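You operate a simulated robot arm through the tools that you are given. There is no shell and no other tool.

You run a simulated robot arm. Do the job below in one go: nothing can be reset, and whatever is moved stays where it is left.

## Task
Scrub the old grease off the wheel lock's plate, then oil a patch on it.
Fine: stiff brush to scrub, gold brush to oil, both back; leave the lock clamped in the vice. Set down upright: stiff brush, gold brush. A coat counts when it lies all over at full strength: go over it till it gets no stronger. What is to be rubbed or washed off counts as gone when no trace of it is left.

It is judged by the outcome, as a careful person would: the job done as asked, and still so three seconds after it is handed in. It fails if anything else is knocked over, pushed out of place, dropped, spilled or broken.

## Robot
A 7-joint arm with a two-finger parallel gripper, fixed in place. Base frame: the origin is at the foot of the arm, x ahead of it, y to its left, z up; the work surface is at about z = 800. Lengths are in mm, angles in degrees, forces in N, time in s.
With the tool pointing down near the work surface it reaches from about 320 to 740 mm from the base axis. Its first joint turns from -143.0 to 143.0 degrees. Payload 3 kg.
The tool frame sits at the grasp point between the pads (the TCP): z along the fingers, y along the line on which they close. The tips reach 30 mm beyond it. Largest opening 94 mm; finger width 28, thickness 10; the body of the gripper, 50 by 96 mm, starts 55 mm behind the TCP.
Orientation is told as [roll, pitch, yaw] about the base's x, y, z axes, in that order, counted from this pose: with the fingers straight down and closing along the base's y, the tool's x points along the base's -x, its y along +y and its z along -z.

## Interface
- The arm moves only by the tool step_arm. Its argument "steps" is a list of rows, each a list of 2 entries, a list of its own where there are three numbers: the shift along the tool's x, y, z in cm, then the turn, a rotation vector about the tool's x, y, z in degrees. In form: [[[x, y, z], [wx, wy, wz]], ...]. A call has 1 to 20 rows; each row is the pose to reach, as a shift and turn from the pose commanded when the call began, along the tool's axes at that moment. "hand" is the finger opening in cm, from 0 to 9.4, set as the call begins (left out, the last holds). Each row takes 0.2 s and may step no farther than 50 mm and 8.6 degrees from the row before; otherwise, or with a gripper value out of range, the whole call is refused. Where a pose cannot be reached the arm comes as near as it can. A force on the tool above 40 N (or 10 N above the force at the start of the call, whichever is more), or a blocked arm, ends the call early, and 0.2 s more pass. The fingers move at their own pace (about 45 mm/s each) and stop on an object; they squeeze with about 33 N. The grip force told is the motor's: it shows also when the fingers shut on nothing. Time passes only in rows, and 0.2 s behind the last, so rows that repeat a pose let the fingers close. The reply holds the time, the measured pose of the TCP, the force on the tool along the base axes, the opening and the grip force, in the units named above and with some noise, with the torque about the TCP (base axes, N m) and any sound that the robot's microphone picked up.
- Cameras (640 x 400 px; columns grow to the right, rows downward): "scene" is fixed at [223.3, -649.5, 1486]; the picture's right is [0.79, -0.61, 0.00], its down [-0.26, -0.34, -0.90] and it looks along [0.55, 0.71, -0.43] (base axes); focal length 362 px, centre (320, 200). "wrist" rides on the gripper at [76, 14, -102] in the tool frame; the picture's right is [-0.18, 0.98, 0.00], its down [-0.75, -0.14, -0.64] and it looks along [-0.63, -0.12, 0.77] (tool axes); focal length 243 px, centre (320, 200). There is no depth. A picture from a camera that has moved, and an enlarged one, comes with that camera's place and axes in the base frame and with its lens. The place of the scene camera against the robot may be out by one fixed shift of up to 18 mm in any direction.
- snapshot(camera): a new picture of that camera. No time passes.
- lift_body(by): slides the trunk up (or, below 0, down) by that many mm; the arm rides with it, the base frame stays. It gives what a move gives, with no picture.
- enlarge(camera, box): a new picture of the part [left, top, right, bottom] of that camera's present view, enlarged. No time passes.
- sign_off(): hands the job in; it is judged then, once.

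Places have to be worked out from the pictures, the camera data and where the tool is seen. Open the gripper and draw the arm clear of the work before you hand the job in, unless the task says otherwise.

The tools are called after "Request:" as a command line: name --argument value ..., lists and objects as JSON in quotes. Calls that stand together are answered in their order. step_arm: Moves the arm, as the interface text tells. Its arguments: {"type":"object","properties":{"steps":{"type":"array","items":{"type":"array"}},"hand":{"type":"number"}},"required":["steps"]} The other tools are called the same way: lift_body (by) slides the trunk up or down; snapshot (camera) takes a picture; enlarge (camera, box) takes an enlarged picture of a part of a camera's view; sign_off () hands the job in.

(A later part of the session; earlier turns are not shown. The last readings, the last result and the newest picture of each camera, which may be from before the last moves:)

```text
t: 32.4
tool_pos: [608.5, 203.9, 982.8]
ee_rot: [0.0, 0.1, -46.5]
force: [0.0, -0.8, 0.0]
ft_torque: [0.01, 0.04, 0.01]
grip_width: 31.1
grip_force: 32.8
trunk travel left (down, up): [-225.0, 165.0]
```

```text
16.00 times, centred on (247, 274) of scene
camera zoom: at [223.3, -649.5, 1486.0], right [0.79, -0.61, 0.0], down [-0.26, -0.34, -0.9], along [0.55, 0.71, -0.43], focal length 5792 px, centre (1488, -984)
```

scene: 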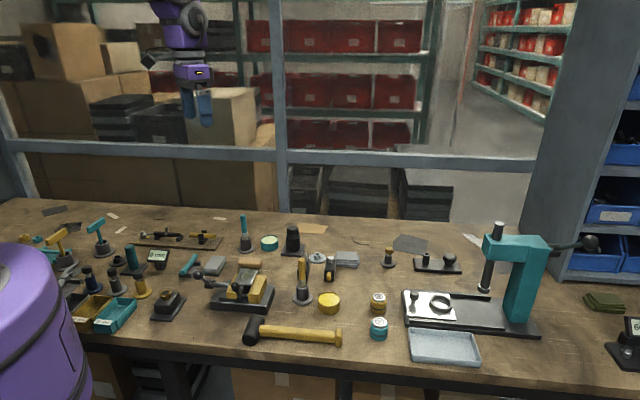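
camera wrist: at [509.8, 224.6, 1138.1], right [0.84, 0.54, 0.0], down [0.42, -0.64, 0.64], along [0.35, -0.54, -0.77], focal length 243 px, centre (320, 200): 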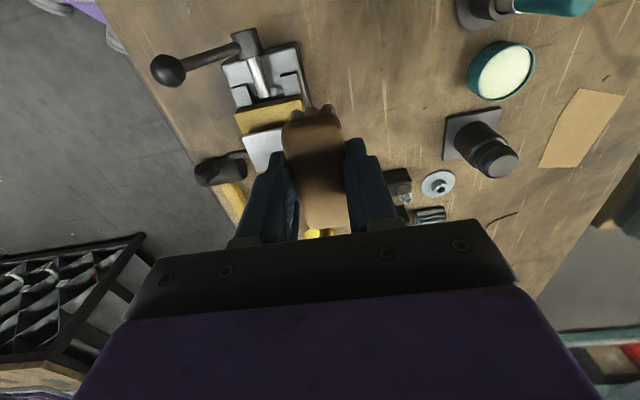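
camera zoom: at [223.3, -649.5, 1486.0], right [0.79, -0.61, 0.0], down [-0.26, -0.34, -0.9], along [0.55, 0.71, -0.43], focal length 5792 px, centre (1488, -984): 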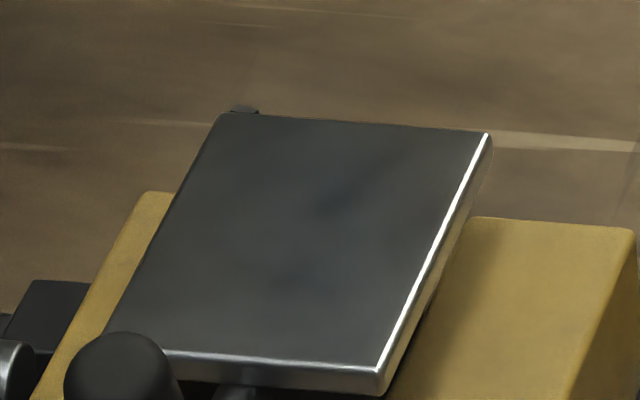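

Two faint smudges appear at matching spots in both views, so I'll scrub again, with more strokes in both directions, and then compare.

Request:
step_arm --steps '[[[-1.4, -4.0, 0], [0, 0, 0]], [[-2.8, -8.1, 0], [0, 0, 0]], [[-4.2, -12.15, 0], [0, 0, 0]], [[-4.2, -12.15, 2.5], [0, 0, 0]], [[-4.2, -12.15, 4.8], [0, 0, 0]], [[-4.2, -12.15, 4.8], [0, 0, 0]]]'

Request:
step_arm --steps '[[[0, 0, 0.2], [0, 0, 0]], [[0, 0, 0.4], [0, 0, 0]], [[0, 0, 0.4], [0, 0, 0]]]'

Request:
step_arm --steps '[[[0, 0, 0.1], [0, 0, 0]], [[0, 0, 0.1], [0, 0, 0]]]'

```text
t: 33.8
tool_pos: [546.6, 95.4, 935.3]
ee_rot: [-0.1, 0.0, -46.4]
force: [-0.1, 0.3, -1.2]
ft_torque: [-0.01, 0.02, 0.01]
grip_width: 30.9
grip_force: 32.9
trunk travel left (down, up): [-225.0, 165.0]
```

```text
t: 34.6
tool_pos: [549.0, 93.9, 933.2]
ee_rot: [0.0, 0.0, -46.6]
force: [0.0, 0.1, -0.9]
ft_torque: [-0.01, 0.01, 0.0]
grip_width: 31.1
grip_force: 32.9
trunk travel left (down, up): [-225.0, 165.0]
```

```text
t: 35.2
tool_pos: [549.1, 96.1, 930.7]
ee_rot: [0.0, 0.0, -46.4]
force: [-0.8, -0.2, -0.2]
ft_torque: [-0.01, 0.02, 0.0]
grip_width: 31.0
grip_force: 32.5
trunk travel left (down, up): [-225.0, 165.0]
```

Not yet touching; I continue in 1 mm steps.

Request:
step_arm --steps '[[[0, 0, 0.1], [0, 0, 0]], [[0, 0, 0.1], [0, 0, 0]]]'

Request:
step_arm --steps '[[[0, 0, 0.1], [0, 0, 0]], [[0, 0, 0.1], [0, 0, 0]]]'

```text
t: 35.8
tool_pos: [549.5, 94.1, 930.4]
ee_rot: [0.0, 0.0, -46.4]
force: [0.0, 0.5, -0.7]
ft_torque: [-0.02, 0.01, 0.0]
grip_width: 30.9
grip_force: 33.2
trunk travel left (down, up): [-225.0, 165.0]
```

```text
t: 36.4
tool_pos: [548.1, 95.1, 930.2]
ee_rot: [0.0, 0.0, -46.5]
force: [0.0, 0.4, -0.2]
ft_torque: [-0.01, 0.01, 0.05]
grip_width: 31.0
grip_force: 33.4
trunk travel left (down, up): [-225.0, 165.0]
```

Still free; further 1 mm steps.

Request:
step_arm --steps '[[[0, 0, 0.1], [0, 0, 0]], [[0, 0, 0.1], [0, 0, 0]]]'

Request:
step_arm --steps '[[[0, 0, 0.06], [0, 0, 0]], [[0, 0, 0.06], [0, 0, 0]]]'

Request:
step_arm --steps '[[[0, 0, 0.06], [0, 0, 0]], [[0, 0, 0.06], [0, 0, 0]]]'

```text
t: 37.0
tool_pos: [549.6, 94.6, 928.1]
ee_rot: [0.0, 0.0, -46.4]
force: [1.3, 0.4, 2.0]
ft_torque: [-0.02, -0.06, 0.02]
grip_width: 31.1
grip_force: 32.7
trunk travel left (down, up): [-225.0, 165.0]
```

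```text
t: 37.6
tool_pos: [549.4, 94.2, 928.2]
ee_rot: [-0.1, 0.0, -46.5]
force: [-0.2, 3.3, 7.8]
ft_torque: [0.07, -0.03, 0.01]
grip_width: 30.7
grip_force: 33.3
trunk travel left (down, up): [-225.0, 165.0]
```

```text
t: 38.2
tool_pos: [549.3, 94.8, 927.7]
ee_rot: [0.1, -0.1, -46.3]
force: [1.0, 4.3, 18.4]
ft_torque: [0.08, -0.07, 0.0]
grip_width: 31.1
grip_force: 32.9
trunk travel left (down, up): [-225.0, 165.0]
```

Now at 18 N at the right part of the plate. I scrub zigzag over the entire spot.

Request:
step_arm --steps '[[[-0.5, 0.3, 0], [0, 0, 0]], [[-0.5, -0.3, 0], [0, 0, 0]], [[-0.5, -0.9, 0], [0, 0, 0]], [[-0.5, -1.5, 0], [0, 0, 0]], [[-0.5, -2.1, 0], [0, 0, 0]], [[-0.5, -2.5, 0], [0, 0, 0]], [[0, -2.5, 0], [0, 0, 0]], [[0.2, -1.9, 0], [0, 0, 0]], [[0.2, -1.3, 0], [0, 0, 0]], [[0.2, -0.7, 0], [0, 0, 0]], [[0.2, -0.1, 0], [0, 0, 0]], [[0.2, 0.4, 0], [0, 0, 0]], [[-0.2, 0.4, 0], [0, 0, 0]], [[-0.2, -0.3, 0], [0, 0, 0]], [[-0.2, -0.9, 0], [0, 0, 0]], [[-0.2, -1.5, 0], [0, 0, 0]], [[-0.2, -2.1, 0], [0, 0, 0]], [[-0.2, -2.6, 0], [0, 0, 0]], [[-0.2, -2.6, 0], [0, 0, 0]]]'

Request:
step_arm --steps '[[[0.4, 0.3, 0], [0, 0, 0]], [[-0.4, 0.5, 0], [0, 0, 0]], [[-0.8, 0.7, 0], [0, 0, 0]], [[-0.2, 0.9, 0], [0, 0, 0]], [[0.4, 1.1, 0], [0, 0, 0]], [[-0.2, 1.3, 0], [0, 0, 0]], [[-0.8, 1.5, 0], [0, 0, 0]], [[-0.2, 1.7, 0], [0, 0, 0]], [[0.4, 1.9, 0], [0, 0, 0]], [[-0.2, 2.1, 0], [0, 0, 0]], [[-0.8, 2.3, 0], [0, 0, 0]], [[-0.2, 2.5, 0], [0, 0, 0]], [[0.4, 2.7, 0], [0, 0, 0]], [[-0.2, 2.9, 0], [0, 0, 0]], [[-0.2, 2.2, 0], [0, 0, 0]], [[-0.2, 1.5, 0], [0, 0, 0]], [[-0.2, 1.5, 0], [0, 0, 0]]]'

```text
t: 42.2
tool_pos: [531.5, 74.3, 927.1]
ee_rot: [-0.1, 0.0, -46.4]
force: [6.5, 2.8, 24.4]
ft_torque: [0.19, -0.41, -0.02]
grip_width: 30.7
grip_force: 33.1
trunk travel left (down, up): [-225.0, 165.0]
```

```text
t: 44.5
tool_pos: [548.6, 88.4, 928.5]
ee_rot: [-0.2, 0.1, -46.5]
force: [-3.9, -11.4, 28.2]
ft_torque: [-0.71, 0.34, 0.02]
grip_width: 31.1
grip_force: 33.8
trunk travel left (down, up): [-225.0, 165.0]
stopped in row 11: the force on the tool passed its limit at 42 N (the readings are from after the stop); the commanded pose is now the measured one
```

The force briefly passed its limit; I ease 0.7 mm and finish the strokes on the right part.

Request:
step_arm --steps '[[[0, 0, -0.07], [0, 0, 0]], [[-0.4, 0.3, -0.05], [0, 0, 0]], [[0.2, 0.5, -0.05], [0, 0, 0]], [[0.7, 0.7, -0.05], [0, 0, 0]], [[0.2, 0.9, -0.05], [0, 0, 0]], [[-0.3, 1.1, -0.05], [0, 0, 0]], [[0.2, 0.8, -0.05], [0, 0, 0]], [[0.2, 0.3, -0.05], [0, 0, 0]], [[0.2, -0.3, -0.05], [0, 0, 0]], [[0.2, -0.9, -0.05], [0, 0, 0]], [[0.2, -1.4, -0.05], [0, 0, 0]], [[0.2, -1.4, -0.05], [0, 0, 0]]]'

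```text
t: 46.5
tool_pos: [549.0, 92.8, 928.0]
ee_rot: [0.1, -0.2, -46.5]
force: [-1.7, 5.1, 14.5]
ft_torque: [0.38, 0.27, -0.04]
grip_width: 30.8
grip_force: 32.7
trunk travel left (down, up): [-225.0, 165.0]
stopped in row 9: the force on the tool passed its limit at 42 N (the readings are from after the stop); the commanded pose is now the measured one
```

I lift off and go back above the brush's home to inspect the plate from the same viewpoint.

Request:
step_arm --steps '[[[0, 0, -1.0], [0, 0, 0]], [[0, 0, -5.4], [0, 0, 0]], [[1.4, 4.1, -5.4], [0, 0, 0]], [[2.8, 8.2, -5.4], [0, 0, 0]], [[4.1, 12.3, -5.4], [0, 0, 0]], [[4.1, 12.3, -5.4], [0, 0, 0]], [[4.1, 12.3, -5.4], [0, 0, 0]]]'

Request:
enlarge --camera "wrist" --box '[160, 150, 230, 210]'

Request:
enlarge --camera "scene" --box '[238, 266, 256, 282]'

Request:
enlarge --camera "scene" --box '[210, 190, 310, 310]'

```text
t: 48.1
tool_pos: [611.5, 205.6, 982.2]
ee_rot: [0.2, 0.0, -46.5]
force: [0.2, 0.7, 0.2]
ft_torque: [0.04, 0.02, -0.05]
grip_width: 30.9
grip_force: 33.0
trunk travel left (down, up): [-225.0, 165.0]
```

```text
6.67 times, centred on (195, 180) of wrist
camera zoom: at [568.2, 270.9, 1084.6], right [0.84, 0.54, 0.0], down [0.41, -0.64, 0.64], along [0.35, -0.54, -0.77], focal length 1618 px, centre (1153, 333)
```

zoom: 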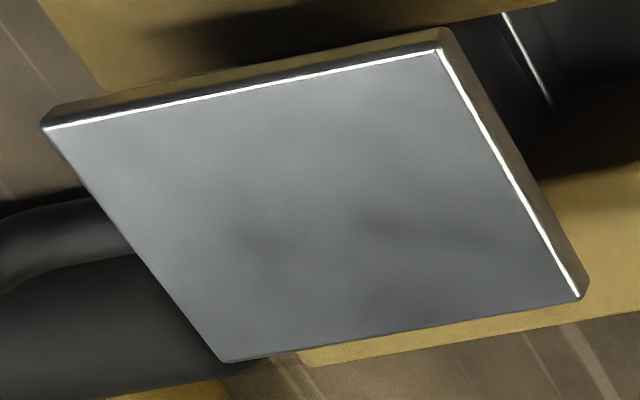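

```text
16.00 times, centred on (247, 274) of scene
camera zoom: at [223.3, -649.5, 1486.0], right [0.79, -0.61, 0.0], down [-0.26, -0.34, -0.9], along [0.55, 0.71, -0.43], focal length 5792 px, centre (1488, -984)
```

zoom: 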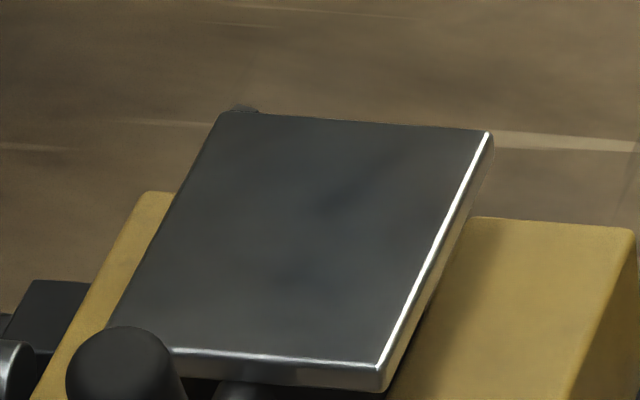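

```text
3.33 times, centred on (260, 250) of scene
camera zoom: at [223.3, -649.5, 1486.0], right [0.79, -0.61, 0.0], down [-0.26, -0.34, -0.9], along [0.55, 0.71, -0.43], focal length 1207 px, centre (520, 33)
```

zoom: 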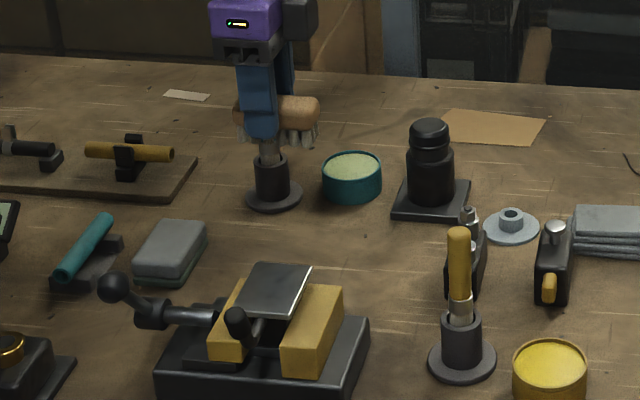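

The faint markings are unchanged after more scrubbing, so they are the metal's own texture; the grease is gone. I now lower the brush to its home spot.

Request:
step_arm --steps '[[[0, 0.1, 4.0], [0, 0, 0]], [[0, 0.1, 8.0], [0, 0, 0]], [[0, 0.1, 11.5], [0, 0, 0]], [[0, 0.1, 13.4], [0, 0, 0]], [[0, 0.1, 13.4], [0, 0, 0]], [[0, 0.1, 13.4], [0, 0, 0]]]'

Request:
step_arm --steps '[[[0, 0, 0.15], [0, 0, 0]], [[0, 0, 0.15], [0, 0, 0]]]'

Request:
step_arm --steps '[[[0, 0, 0.15], [0, 0, 0]], [[0, 0, 0.15], [0, 0, 0]]]'

Request:
enlarge --camera "scene" --box '[210, 220, 310, 285]'

```text
t: 49.5
tool_pos: [613.1, 209.5, 847.8]
ee_rot: [0.1, -0.2, -46.5]
force: [-0.8, 0.2, -0.4]
ft_torque: [0.03, -0.01, 0.0]
grip_width: 31.0
grip_force: 33.7
trunk travel left (down, up): [-225.0, 165.0]
```

```text
t: 50.1
tool_pos: [611.6, 207.9, 846.8]
ee_rot: [0.0, -0.2, -46.5]
force: [0.7, 0.1, -0.4]
ft_torque: [-0.01, 0.03, 0.0]
grip_width: 30.9
grip_force: 33.1
trunk travel left (down, up): [-225.0, 165.0]
```

```text
t: 50.7
tool_pos: [611.8, 208.5, 845.9]
ee_rot: [0.0, -0.1, -46.5]
force: [-0.5, 0.0, -0.8]
ft_torque: [-0.03, -0.03, 0.0]
grip_width: 31.1
grip_force: 32.9
trunk travel left (down, up): [-225.0, 165.0]
```

```text
6.15 times, centred on (260, 252) of scene
camera zoom: at [223.3, -649.5, 1486.0], right [0.79, -0.61, 0.0], down [-0.26, -0.34, -0.9], along [0.55, 0.71, -0.43], focal length 2228 px, centre (689, -123)
```

zoom: 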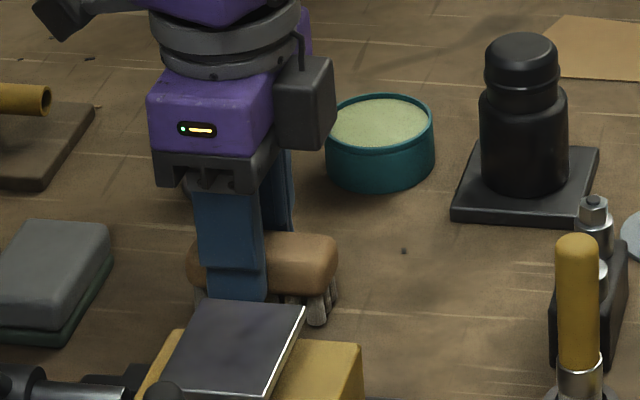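

The brush is at its old place (right end within a pixel or two of before) and not yet touching. I continue down gently.

Request:
step_arm --steps '[[[0, 0, 0.15], [0, 0, 0]], [[0, 0, 0.15], [0, 0, 0]]]'

Request:
step_arm --steps '[[[0, 0, 0.1], [0, 0, 0]], [[0, 0, 0.1], [0, 0, 0]]]'

Request:
step_arm --steps '[[[0, 0, 0.1], [0, 0, 0]], [[0, 0, 0.1], [0, 0, 0]]]'

```text
t: 51.3
tool_pos: [611.1, 207.0, 843.9]
ee_rot: [0.1, -0.2, -46.5]
force: [0.9, -0.8, 0.2]
ft_torque: [0.03, 0.01, 0.04]
grip_width: 31.0
grip_force: 32.6
trunk travel left (down, up): [-225.0, 165.0]
```

```text
t: 51.9
tool_pos: [610.6, 208.2, 841.1]
ee_rot: [0.2, -0.2, -46.6]
force: [0.0, 0.3, 3.4]
ft_torque: [0.06, 0.11, 0.02]
grip_width: 31.3
grip_force: 33.0
trunk travel left (down, up): [-225.0, 165.0]
```

```text
t: 52.5
tool_pos: [611.3, 208.4, 841.1]
ee_rot: [0.1, -0.2, -46.5]
force: [1.7, 1.0, 19.2]
ft_torque: [0.32, 0.29, -0.04]
grip_width: 30.9
grip_force: 32.9
trunk travel left (down, up): [-225.0, 165.0]
```

The bristles stand on the bench (contact at 3.4–19 N). I ease 0.8 mm and open gently.

Request:
step_arm --steps '[[[0, 0, -0.08], [0, 0, 0]], [[0, 0, -0.08], [0, 0, 0]]]'

Request:
step_arm --hand 4.4 --steps '[[[0, 0, -0.05], [0, 0, 0]], [[0, 0, -0.05], [0, 0, 0]], [[0, 0, -0.05], [0, 0, 0]]]'

Request:
step_arm --hand 6.4 --steps '[[[0, 0, -0.05], [0, 0, 0]], [[0, 0, -0.05], [0, 0, 0]], [[0, 0, -3.0], [0, 0, 0]], [[0, 0, -7.0], [0, 0, 0]], [[0, 0, -11.0], [0, 0, 0]], [[0, 0, -14.0], [0, 0, 0]], [[0, 0, -14.0], [0, 0, 0]]]'

Request:
snapshot --camera "wrist"

Request:
enlarge --camera "scene" --box '[200, 220, 320, 295]'

```text
t: 53.1
tool_pos: [611.8, 208.5, 841.7]
ee_rot: [0.1, -0.2, -46.5]
force: [4.0, 5.8, 15.1]
ft_torque: [0.34, 0.12, -0.07]
grip_width: 31.3
grip_force: 33.2
trunk travel left (down, up): [-225.0, 165.0]
```

```text
t: 53.9
tool_pos: [610.0, 204.9, 840.9]
ee_rot: [0.1, 0.0, -46.5]
force: [-1.0, 1.4, 3.2]
ft_torque: [0.04, -0.07, 0.04]
grip_width: 44.3
grip_force: 0.1
trunk travel left (down, up): [-225.0, 165.0]
```

```text
t: 55.5
tool_pos: [612.1, 208.1, 981.4]
ee_rot: [0.0, -0.1, -46.5]
force: [-1.0, 0.6, -0.1]
ft_torque: [0.0, -0.02, 0.02]
grip_width: 63.8
grip_force: 0.1
trunk travel left (down, up): [-225.0, 165.0]
```

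```text
taken
camera wrist: at [570.7, 272.8, 1084.3], right [0.84, 0.54, 0.0], down [0.42, -0.64, 0.64], along [0.35, -0.54, -0.77], focal length 243 px, centre (320, 200)
```

wrist: 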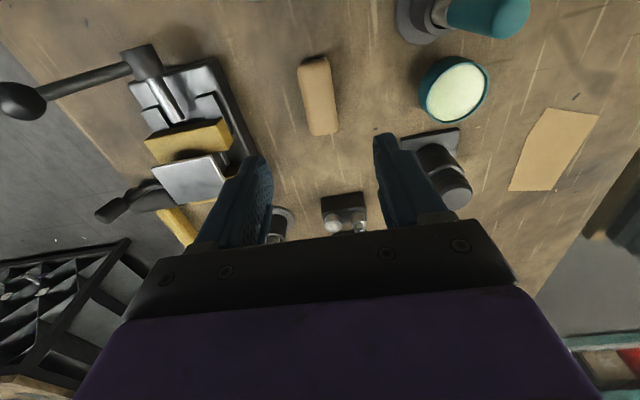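

```text
5.33 times, centred on (260, 258) of scene
camera zoom: at [223.3, -649.5, 1486.0], right [0.79, -0.61, 0.0], down [-0.26, -0.34, -0.9], along [0.55, 0.71, -0.43], focal length 1931 px, centre (640, -107)
```

zoom: 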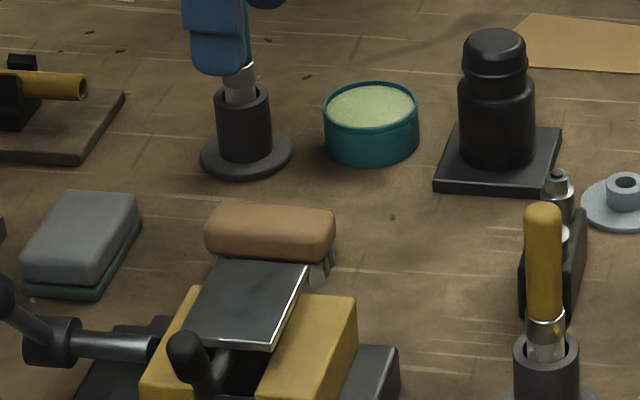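

The stiff brush stands back where it was. Next, I move up and over to view the gold brush and its holder with the gripper turned back square.

Request:
step_arm --hand 6.4 --steps '[[[-2.1, -1.9, -3.0], [0, 0, -6.6]], [[-4.3, -3.7, -6.0], [0, 0, -13.3]], [[-6.4, -5.6, -8.0], [0, 0, -19.9]], [[-8.5, -7.4, -9.0], [0, 0, -26.6]], [[-10.7, -9.3, -9.9], [0, 0, -33.2]], [[-12.8, -11.1, -9.9], [0, 0, -39.9]], [[-14.95, -13.0, -9.9], [0, 0, -46.5]], [[-14.95, -13.0, -9.9], [0, 0, -46.5]], [[-14.95, -13.0, -9.9], [0, 0, -46.5]]]'

Request:
snapshot --camera "wrist"

Request:
enlarge --camera "wrist" --box '[220, 40, 420, 165]'

```text
t: 57.5
tool_pos: [620.8, 7.8, 1083.5]
ee_rot: [-0.1, -0.1, 0.1]
force: [0.0, 0.2, 0.1]
ft_torque: [0.01, -0.02, 0.01]
grip_width: 64.1
grip_force: 0.1
trunk travel left (down, up): [-225.0, 165.0]
```

```text
taken
camera wrist: at [544.5, 23.2, 1186.5], right [0.18, 0.98, 0.0], down [0.75, -0.14, 0.64], along [0.63, -0.12, -0.77], focal length 243 px, centre (320, 200)
```

wrist: 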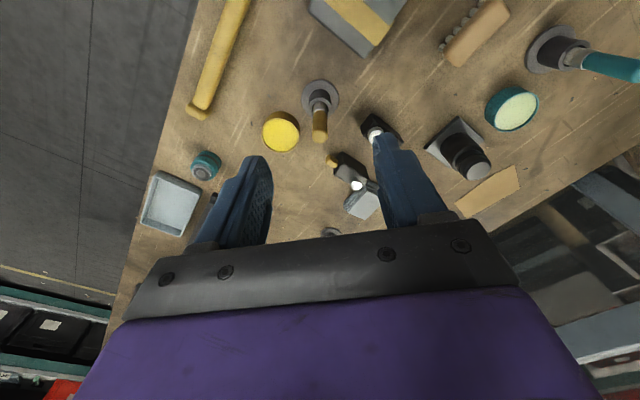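

```text
3.20 times, centred on (320, 102) of wrist
camera zoom: at [544.5, 23.2, 1186.5], right [0.18, 0.98, 0.0], down [0.75, -0.14, 0.64], along [0.63, -0.12, -0.77], focal length 776 px, centre (320, 512)
```

zoom: 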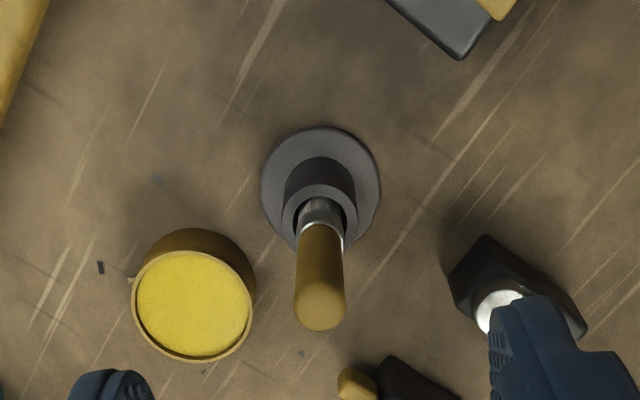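

The gold brush stands upright at about (661, 0.5): handle from z≈857 to 929, holder rim at z≈845; the oil tin is at about (697, -68) with rim at z≈829. I move above the handle with the fingers straddling it.

Request:
step_arm --hand 6.0 --steps '[[[-1.5, -0.3, 3.0], [0, 0, 0]], [[-3.0, -0.6, 6.0], [0, 0, 0]], [[-4.07, -0.8, 9.0], [0, 0, 0]], [[-4.07, -0.8, 10.8], [0, 0, 0]], [[-4.07, -0.8, 10.8], [0, 0, 0]], [[-4.07, -0.8, 10.8], [0, 0, 0]]]'

Request:
snapshot --camera "wrist"

Request:
enlarge --camera "scene" --box '[260, 210, 360, 315]'

```text
t: 58.9
tool_pos: [662.7, 0.6, 974.0]
ee_rot: [-0.1, -0.1, 0.0]
force: [0.4, 0.5, 0.5]
ft_torque: [0.0, -0.03, 0.01]
grip_width: 59.8
grip_force: 0.1
trunk travel left (down, up): [-225.0, 165.0]
```

```text
taken
camera wrist: at [585.6, 14.4, 1076.7], right [0.18, 0.98, 0.0], down [0.75, -0.14, 0.64], along [0.63, -0.12, -0.77], focal length 243 px, centre (320, 200)
```

wrist: 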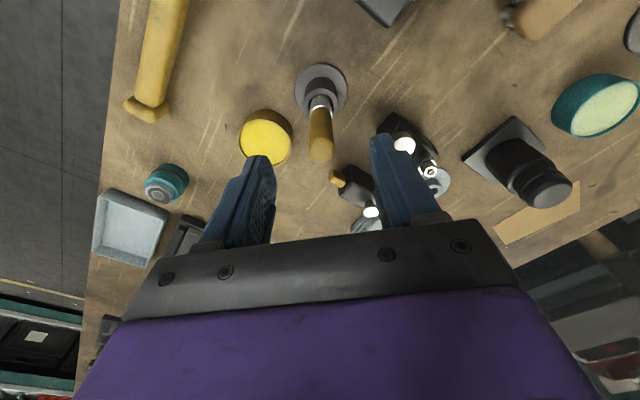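

```text
3.81 times, centred on (310, 262) of scene
camera zoom: at [223.3, -649.5, 1486.0], right [0.79, -0.61, 0.0], down [-0.26, -0.34, -0.9], along [0.55, 0.71, -0.43], focal length 1379 px, centre (358, -38)
```

zoom: 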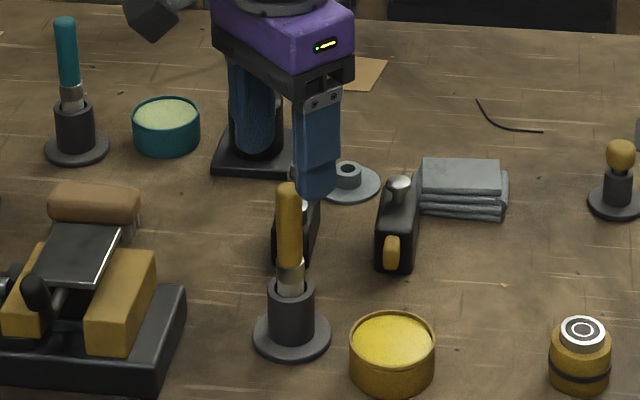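

The handle axis (≈661, 0) is centred between the fingers. I descend straight to z≈893 and check before closing.

Request:
step_arm --steps '[[[0.1, 0, 3.0], [0, 0, 0]], [[0.1, 0, 6.0], [0, 0, 0]], [[0.1, 0, 8.1], [0, 0, 0]], [[0.1, 0, 8.1], [0, 0, 0]]]'

Request:
snapshot --camera "wrist"

Request:
enlarge --camera "scene" --box '[270, 220, 350, 315]'

```text
t: 59.9
tool_pos: [656.0, 1.2, 892.8]
ee_rot: [-0.1, -0.1, -0.1]
force: [-0.1, -0.5, 0.3]
ft_torque: [0.0, 0.02, -0.04]
grip_width: 59.8
grip_force: 0.0
trunk travel left (down, up): [-225.0, 165.0]
```

```text
taken
camera wrist: at [580.4, 16.0, 995.8], right [0.18, 0.98, 0.0], down [0.75, -0.14, 0.64], along [0.63, -0.12, -0.77], focal length 243 px, centre (320, 200)
```

wrist: 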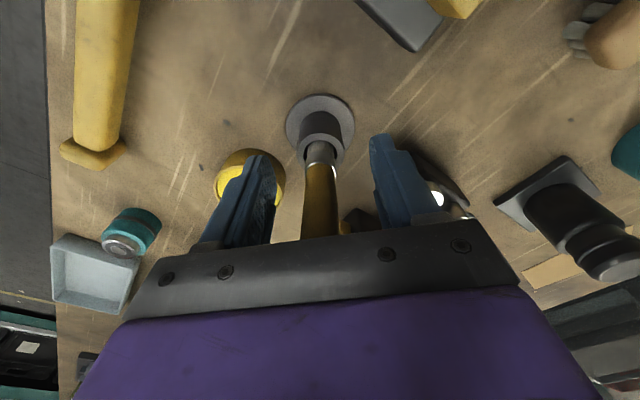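

```text
4.21 times, centred on (310, 268) of scene
camera zoom: at [223.3, -649.5, 1486.0], right [0.79, -0.61, 0.0], down [-0.26, -0.34, -0.9], along [0.55, 0.71, -0.43], focal length 1524 px, centre (362, -84)
```

zoom: 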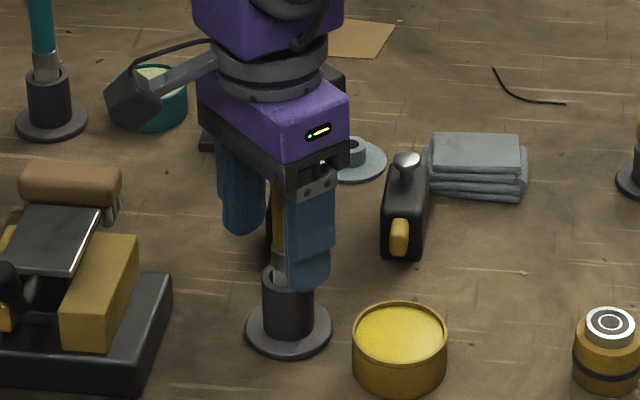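

Relative to the camera the holder is centred under the TCP within about a millimetre. I close on the handle.

Request:
step_arm --hand 0 --steps '[[[0, 0, 0], [0, 0, 0]], [[0, 0, 0], [0, 0, 0]], [[0, 0, 0], [0, 0, 0]], [[0, 0, 0], [0, 0, 0]], [[0, 0, 0], [0, 0, 0]], [[0, 0, 0], [0, 0, 0]]]'

Request:
snapshot --camera "wrist"

```text
t: 61.3
tool_pos: [656.0, 2.0, 892.9]
ee_rot: [-0.1, -0.1, 0.1]
force: [0.0, -0.4, -0.1]
ft_torque: [-0.04, -0.01, 0.0]
grip_width: 19.1
grip_force: 32.8
trunk travel left (down, up): [-225.0, 165.0]
```

```text
taken
camera wrist: at [580.5, 16.0, 995.6], right [0.18, 0.98, 0.0], down [0.75, -0.14, 0.64], along [0.63, -0.12, -0.77], focal length 243 px, centre (320, 200)
```

wrist: 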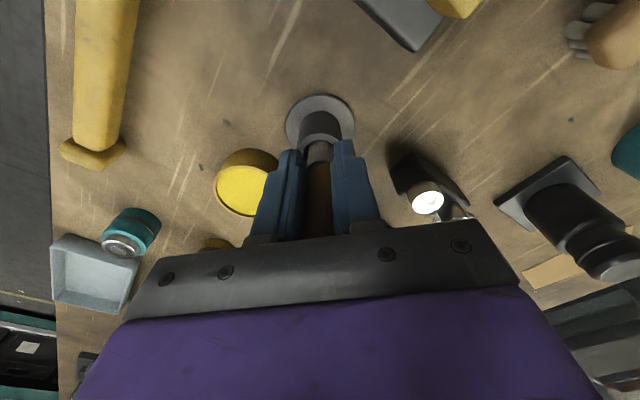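

Gripped: 19.1 mm at 33 N, at measured pose (656, 2, 893) — I'll use this pose for the return. I lift straight up slowly out of the holder.

Request:
step_arm --steps '[[[0, 0, -0.5], [0, 0, 0]], [[0, 0, -1.0], [0, 0, 0]], [[0, 0, -1.5], [0, 0, 0]], [[0, 0, -2.0], [0, 0, 0]], [[0, 0, -2.5], [0, 0, 0]]]'

Request:
step_arm --steps '[[[0, 0, -0.8], [0, 0, 0]], [[0, 0, -1.6], [0, 0, 0]], [[0, 0, -2.4], [0, 0, 0]], [[0, 0, -4.0], [0, 0, 0]], [[0, 0, -6.0], [0, 0, 0]], [[0, 0, -6.5], [0, 0, 0]]]'

Request:
snapshot --camera "wrist"

Request:
enlarge --camera "scene" --box '[260, 200, 360, 315]'

```text
t: 62.5
tool_pos: [656.9, 1.9, 917.2]
ee_rot: [-0.1, -0.2, 0.0]
force: [-0.4, 0.4, 0.2]
ft_torque: [0.02, 0.02, -0.01]
grip_width: 18.7
grip_force: 32.9
trunk travel left (down, up): [-225.0, 165.0]
```

```text
t: 63.9
tool_pos: [657.7, 0.9, 981.6]
ee_rot: [-0.1, -0.3, -0.1]
force: [-0.4, -0.9, 0.0]
ft_torque: [0.01, -0.01, 0.0]
grip_width: 18.8
grip_force: 32.8
trunk travel left (down, up): [-225.0, 165.0]
```

```text
taken
camera wrist: at [582.2, 15.6, 1084.3], right [0.18, 0.98, 0.0], down [0.75, -0.14, 0.64], along [0.63, -0.12, -0.76], focal length 243 px, centre (320, 200)
```

wrist: 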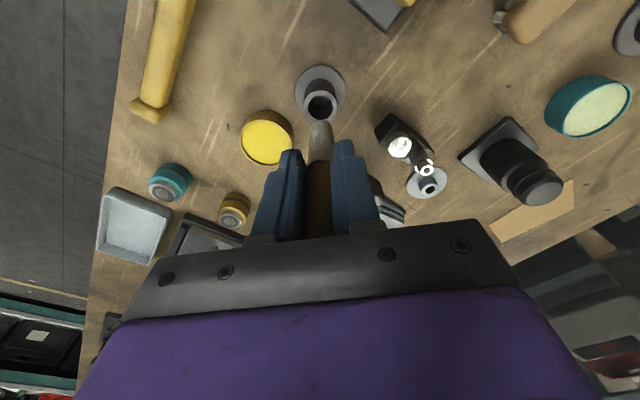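

```text
3.48 times, centred on (310, 258) of scene
camera zoom: at [223.3, -649.5, 1486.0], right [0.79, -0.61, 0.0], down [-0.26, -0.34, -0.9], along [0.55, 0.71, -0.43], focal length 1259 px, centre (355, 0)
```

zoom: 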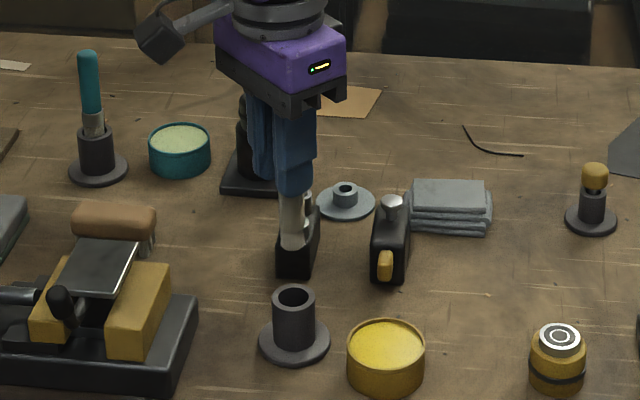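

The brush is out, clean and vertical, with its tip about 80 mm below the TCP. I move it over the oil tin at about (695, -68).

Request:
step_arm --steps '[[[-1.3, -2.3, 0], [0, 0, 0]], [[-2.6, -4.6, 0], [0, 0, 0]], [[-3.73, -6.94, 0], [0, 0, 0]], [[-3.73, -6.94, 2.0], [0, 0, 0]], [[-3.73, -6.94, 4.0], [0, 0, 0]], [[-3.73, -6.94, 4.0], [0, 0, 0]]]'

Request:
snapshot --camera "wrist"

Request:
enlarge --camera "wrist" --box '[240, 60, 400, 200]'

Request:
enlarge --camera "scene" --box '[280, 230, 370, 320]'

```text
t: 65.3
tool_pos: [695.6, -69.5, 942.4]
ee_rot: [0.0, -0.3, 0.0]
force: [-0.2, -0.3, -0.1]
ft_torque: [0.01, 0.01, 0.01]
grip_width: 18.2
grip_force: 33.1
trunk travel left (down, up): [-225.0, 165.0]
```

```text
taken
camera wrist: at [618.9, -54.7, 1044.2], right [0.18, 0.98, 0.0], down [0.75, -0.14, 0.64], along [0.63, -0.12, -0.76], focal length 243 px, centre (320, 200)
```

wrist: 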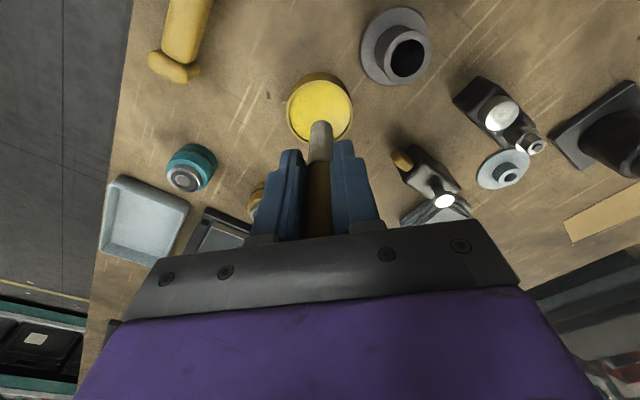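

```text
2.86 times, centred on (320, 130) of wrist
camera zoom: at [618.9, -54.7, 1044.2], right [0.18, 0.98, 0.0], down [0.75, -0.14, 0.64], along [0.63, -0.12, -0.76], focal length 693 px, centre (320, 400)
```

zoom: 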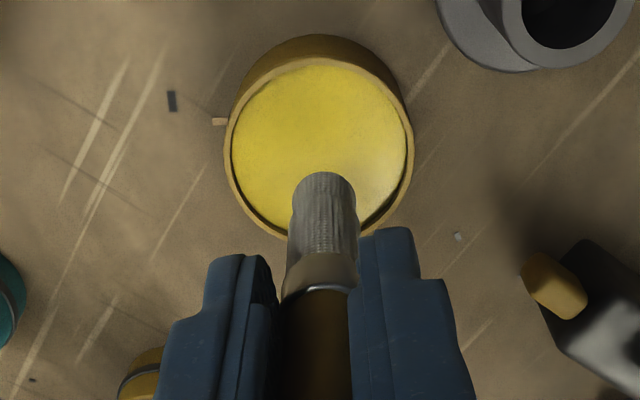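

```text
4.44 times, centred on (325, 275) of scene
camera zoom: at [223.3, -649.5, 1486.0], right [0.79, -0.61, 0.0], down [-0.26, -0.34, -0.9], along [0.55, 0.71, -0.43], focal length 1609 px, centre (298, -133)
```

zoom: 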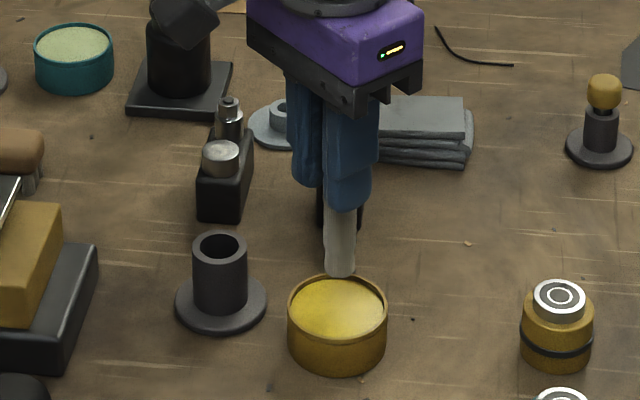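

The brush tip is centred over the tin. I lower it to the surface and then a centimetre in, watching the force.

Request:
step_arm --steps '[[[-0.1, 0, 1.5], [0, 0, 0]], [[-0.1, 0, 3.0], [0, 0, 0]], [[-0.1, 0, 3.7], [0, 0, 0]], [[-0.1, 0, 3.7], [0, 0, 0]]]'

Request:
step_arm --steps '[[[0, 0, 0.2], [0, 0, 0]], [[0, 0, 0.4], [0, 0, 0]], [[0, 0, 0.4], [0, 0, 0]]]'

Request:
enlarge --camera "wrist" --box '[240, 60, 400, 200]'

Request:
enlarge --camera "scene" --box '[280, 230, 370, 320]'

```text
t: 66.3
tool_pos: [697.4, -68.6, 907.2]
ee_rot: [-0.2, -0.4, -0.1]
force: [4.8, 0.5, 28.5]
ft_torque: [0.0, -0.41, 0.01]
grip_width: 17.4
grip_force: 33.1
trunk travel left (down, up): [-225.0, 165.0]
```

```text
t: 67.1
tool_pos: [696.4, -69.8, 903.2]
ee_rot: [0.0, -0.2, -0.1]
force: [0.3, -0.4, 27.5]
ft_torque: [0.02, -0.06, -0.03]
grip_width: 17.3
grip_force: 33.2
trunk travel left (down, up): [-225.0, 165.0]
```

```text
2.86 times, centred on (320, 130) of wrist
camera zoom: at [619.5, -54.9, 1004.5], right [0.18, 0.98, 0.0], down [0.75, -0.14, 0.64], along [0.63, -0.12, -0.76], focal length 693 px, centre (320, 400)
```

zoom: 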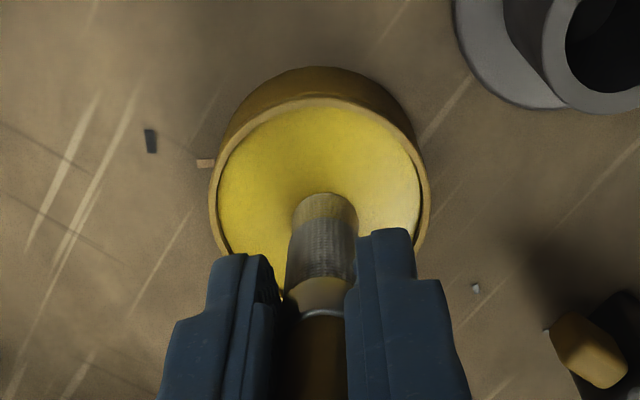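

```text
4.44 times, centred on (325, 275) of scene
camera zoom: at [223.3, -649.5, 1486.0], right [0.79, -0.61, 0.0], down [-0.26, -0.34, -0.9], along [0.55, 0.71, -0.43], focal length 1609 px, centre (298, -133)
```

zoom: 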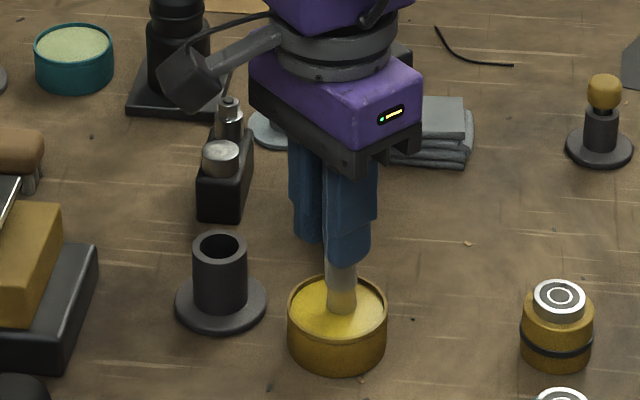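

The tip has taken up yellow oil; the tin's content resists at about 28 N, so that's enough. I lift and carry the brush over the plate at a safe height.

Request:
step_arm --steps '[[[0, 0, -0.5], [0, 0, 0]], [[0, 0, -3.0], [0, 0, 0]], [[0, 0, -7.0], [0, 0, 0]], [[0, 0, -10.7], [0, 0, 0]], [[0, 0, -10.7], [0, 0, 0]]]'

Request:
enlarge --camera "scene" --box '[280, 190, 370, 320]'

Request:
step_arm --steps '[[[3.0, 3.0, 0], [0, 0, 0]], [[6.0, 6.0, 0], [0, 0, 0]], [[9.0, 9.0, 0], [0, 0, 0]], [[12.0, 12.0, 0], [0, 0, 0]], [[14.9, 15.2, 0], [0, 0, 0]], [[14.9, 15.2, 0], [0, 0, 0]], [[14.9, 15.2, 0], [0, 0, 0]]]'

Request:
snapshot --camera "wrist"

Request:
enlarge --camera "wrist" --box '[220, 40, 420, 200]'

Request:
enlarge --camera "scene" --box '[200, 210, 290, 310]'

```text
t: 68.3
tool_pos: [696.7, -71.2, 1005.9]
ee_rot: [0.0, -0.1, 0.0]
force: [-0.1, -0.3, -0.3]
ft_torque: [-0.01, -0.02, -0.01]
grip_width: 17.1
grip_force: 32.6
trunk travel left (down, up): [-225.0, 165.0]
```

```text
3.08 times, centred on (325, 255) of scene
camera zoom: at [223.3, -649.5, 1486.0], right [0.79, -0.61, 0.0], down [-0.26, -0.34, -0.9], along [0.55, 0.71, -0.43], focal length 1114 px, centre (305, 31)
```

zoom: 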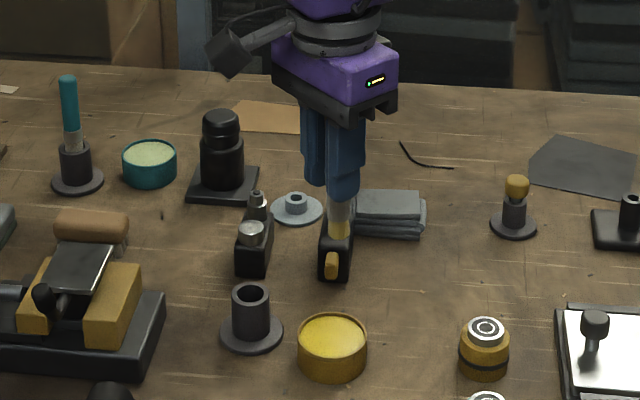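

```text
t: 69.9
tool_pos: [549.0, 83.4, 1009.1]
ee_rot: [0.0, -0.1, 0.0]
force: [-0.1, 0.1, 0.3]
ft_torque: [-0.03, 0.01, 0.0]
grip_width: 17.4
grip_force: 33.2
trunk travel left (down, up): [-225.0, 165.0]
```

```text
taken
camera wrist: at [472.6, 98.1, 1111.5], right [0.18, 0.98, 0.0], down [0.75, -0.14, 0.64], along [0.63, -0.12, -0.76], focal length 243 px, centre (320, 200)
```

wrist: 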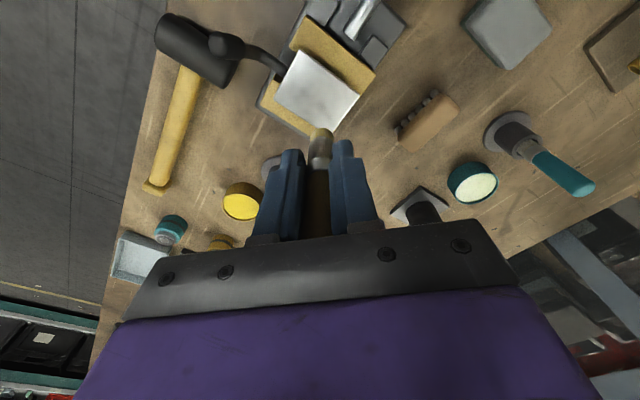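

```text
2.50 times, centred on (320, 120) of wrist
camera zoom: at [472.6, 98.1, 1111.5], right [0.18, 0.98, 0.0], down [0.75, -0.14, 0.64], along [0.63, -0.12, -0.76], focal length 606 px, centre (320, 400)
```

zoom: 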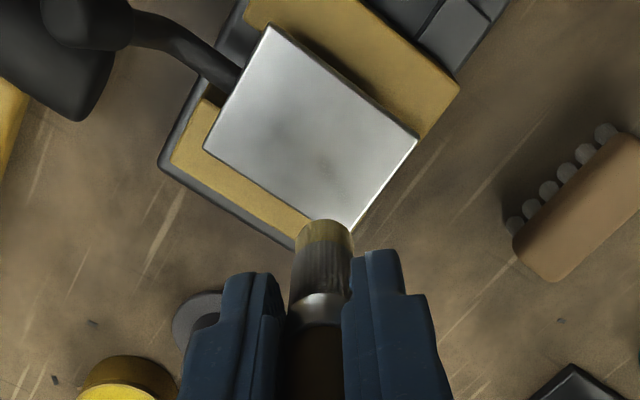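

```text
4.00 times, centred on (245, 260) of scene
camera zoom: at [223.3, -649.5, 1486.0], right [0.79, -0.61, 0.0], down [-0.26, -0.34, -0.9], along [0.55, 0.71, -0.43], focal length 1448 px, centre (620, -40)
```

zoom: 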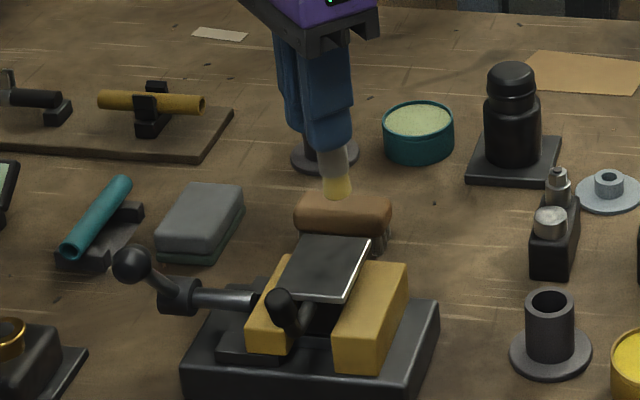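

The brush is loaded and above the bench side of the plate. Before oiling I zoom the wrist view on the plate once more to be sure it is free of grease.

Request:
enlarge --camera "wrist" --box '[265, 45, 365, 135]'

Request:
enlarge --camera "scene" --box '[238, 266, 256, 282]'

```text
4.44 times, centred on (315, 90) of wrist
camera zoom: at [472.6, 98.1, 1111.5], right [0.18, 0.98, 0.0], down [0.75, -0.14, 0.64], along [0.63, -0.12, -0.76], focal length 1078 px, centre (342, 689)
```

zoom: 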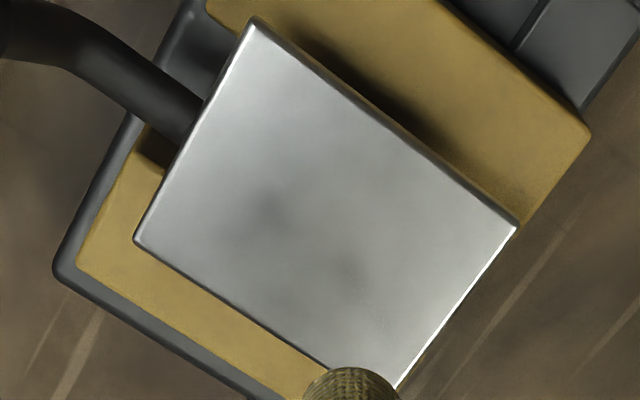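

```text
16.00 times, centred on (247, 274) of scene
camera zoom: at [223.3, -649.5, 1486.0], right [0.79, -0.61, 0.0], down [-0.26, -0.34, -0.9], along [0.55, 0.71, -0.43], focal length 5792 px, centre (1488, -984)
```

zoom: 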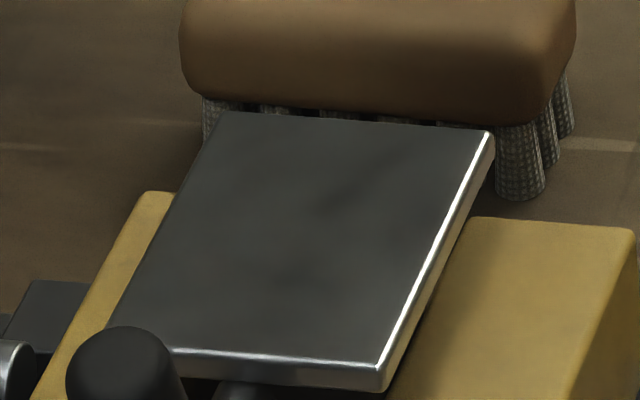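

The plate is neutral grey with no green tint or edges left. I lower the brush toward the plate near (549, 84), first to TCP z≈973.

Request:
step_arm --steps '[[[0.3, 0.2, 1.5], [0, 0, 0]], [[0.3, 0.2, 3.0], [0, 0, 0]], [[0.3, 0.2, 3.6], [0, 0, 0]], [[0.3, 0.2, 3.6], [0, 0, 0]]]'

Request:
step_arm --steps '[[[0, 0, 0.2], [0, 0, 0]], [[0, 0, 0.2], [0, 0, 0]]]'

Request:
enlarge --camera "scene" --box '[225, 240, 285, 300]'

Request:
enlarge --camera "wrist" --box '[240, 40, 400, 180]'

```text
t: 70.9
tool_pos: [546.9, 84.8, 971.3]
ee_rot: [-0.2, -0.2, 0.0]
force: [0.1, 0.1, -0.7]
ft_torque: [0.02, -0.03, 0.0]
grip_width: 17.5
grip_force: 33.0
trunk travel left (down, up): [-225.0, 165.0]
```

```text
t: 71.5
tool_pos: [545.9, 87.5, 970.0]
ee_rot: [-0.1, -0.1, 0.0]
force: [-0.1, 0.1, -0.2]
ft_torque: [0.0, 0.0, -0.03]
grip_width: 17.2
grip_force: 33.0
trunk travel left (down, up): [-225.0, 165.0]
```

```text
6.67 times, centred on (255, 270) of scene
camera zoom: at [223.3, -649.5, 1486.0], right [0.79, -0.61, 0.0], down [-0.26, -0.34, -0.9], along [0.55, 0.71, -0.43], focal length 2413 px, centre (753, -267)
```

zoom: 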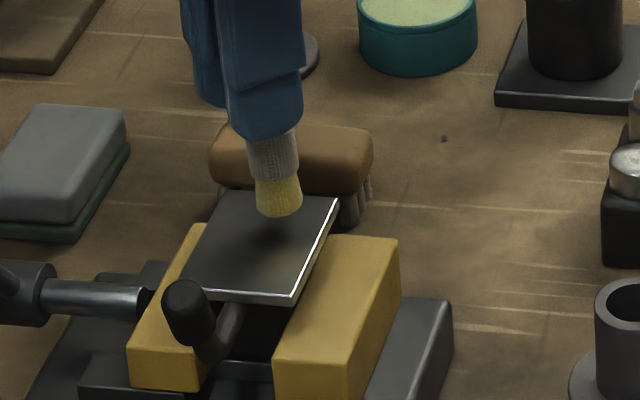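

```text
2.86 times, centred on (320, 110) of wrist
camera zoom: at [469.2, 100.8, 1072.2], right [0.18, 0.98, 0.0], down [0.75, -0.14, 0.64], along [0.63, -0.12, -0.77], focal length 693 px, centre (320, 457)
```

zoom: 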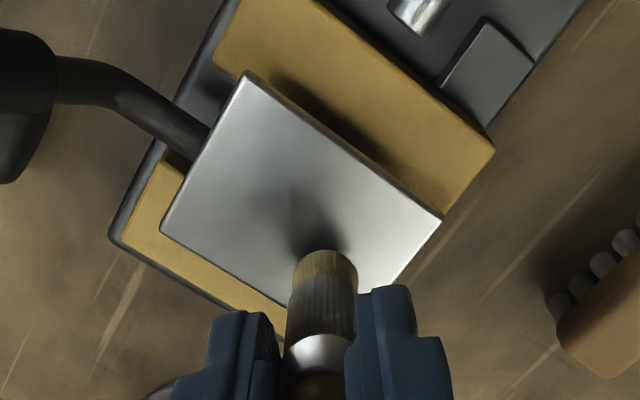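

The tip is still around 8–14 mm above the plate. I go down 5 mm and then in small steps.

Request:
step_arm --steps '[[[0, 0, 0.25], [0, 0, 0]], [[0, 0, 0.5], [0, 0, 0]], [[0, 0, 0.5], [0, 0, 0]]]'

Request:
step_arm --steps '[[[0, 0, 0.1], [0, 0, 0]], [[0, 0, 0.1], [0, 0, 0]]]'

Request:
step_arm --steps '[[[0, 0, 0.1], [0, 0, 0]], [[0, 0, 0.1], [0, 0, 0]]]'

Request:
enlarge --camera "scene" --box '[225, 240, 285, 300]'

```text
t: 72.3
tool_pos: [545.1, 87.0, 964.3]
ee_rot: [-0.1, -0.1, 0.0]
force: [0.3, -0.1, -1.0]
ft_torque: [0.03, -0.01, -0.03]
grip_width: 17.1
grip_force: 32.7
trunk travel left (down, up): [-225.0, 165.0]
```

```text
t: 72.9
tool_pos: [545.4, 85.4, 963.6]
ee_rot: [-0.1, -0.1, 0.1]
force: [0.4, 0.6, 0.8]
ft_torque: [-0.01, -0.02, -0.03]
grip_width: 17.1
grip_force: 32.8
trunk travel left (down, up): [-225.0, 165.0]
```

```text
t: 73.5
tool_pos: [547.4, 86.3, 962.9]
ee_rot: [-0.2, -0.1, 0.0]
force: [-0.4, 0.5, -0.2]
ft_torque: [-0.02, -0.02, 0.03]
grip_width: 17.3
grip_force: 33.1
trunk travel left (down, up): [-225.0, 165.0]
```

```text
6.67 times, centred on (255, 270) of scene
camera zoom: at [223.3, -649.5, 1486.0], right [0.79, -0.61, 0.0], down [-0.26, -0.34, -0.9], along [0.55, 0.71, -0.43], focal length 2413 px, centre (753, -267)
```

zoom: 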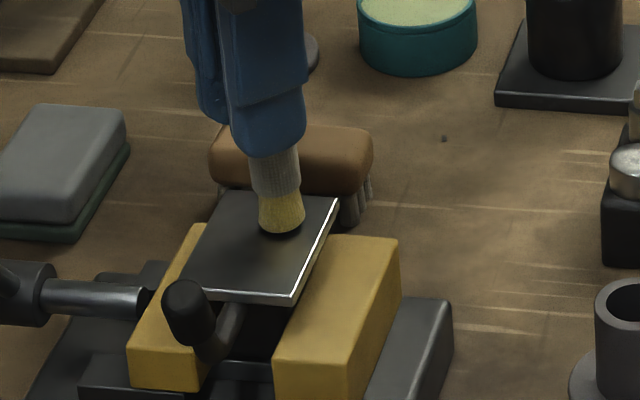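

Nearly touching (the contact shadow meets the tip). I go on in 1 mm steps.

Request:
step_arm --steps '[[[0, 0, 0.1], [0, 0, 0]], [[0, 0, 0.1], [0, 0, 0]]]'

Request:
step_arm --steps '[[[0, 0, 0.1], [0, 0, 0]], [[0, 0, 0.1], [0, 0, 0]]]'

Request:
step_arm --steps '[[[0, 0, 0.05], [0, 0, 0]], [[0, 0, 0.05], [0, 0, 0]]]'

```text
t: 74.1
tool_pos: [545.7, 85.3, 961.7]
ee_rot: [-0.1, -0.3, 0.0]
force: [0.3, 0.5, 4.4]
ft_torque: [0.04, -0.02, 0.01]
grip_width: 17.4
grip_force: 32.9
trunk travel left (down, up): [-225.0, 165.0]
```

```text
t: 74.7
tool_pos: [546.0, 85.0, 961.1]
ee_rot: [-0.1, -0.3, 0.0]
force: [1.4, 0.3, 18.8]
ft_torque: [0.03, -0.12, 0.01]
grip_width: 17.2
grip_force: 33.1
trunk travel left (down, up): [-225.0, 165.0]
```

```text
t: 75.3
tool_pos: [544.1, 83.9, 960.7]
ee_rot: [-0.2, -0.3, 0.0]
force: [0.1, 1.9, 29.4]
ft_torque: [0.05, -0.1, 0.01]
grip_width: 17.2
grip_force: 33.1
trunk travel left (down, up): [-225.0, 165.0]
```

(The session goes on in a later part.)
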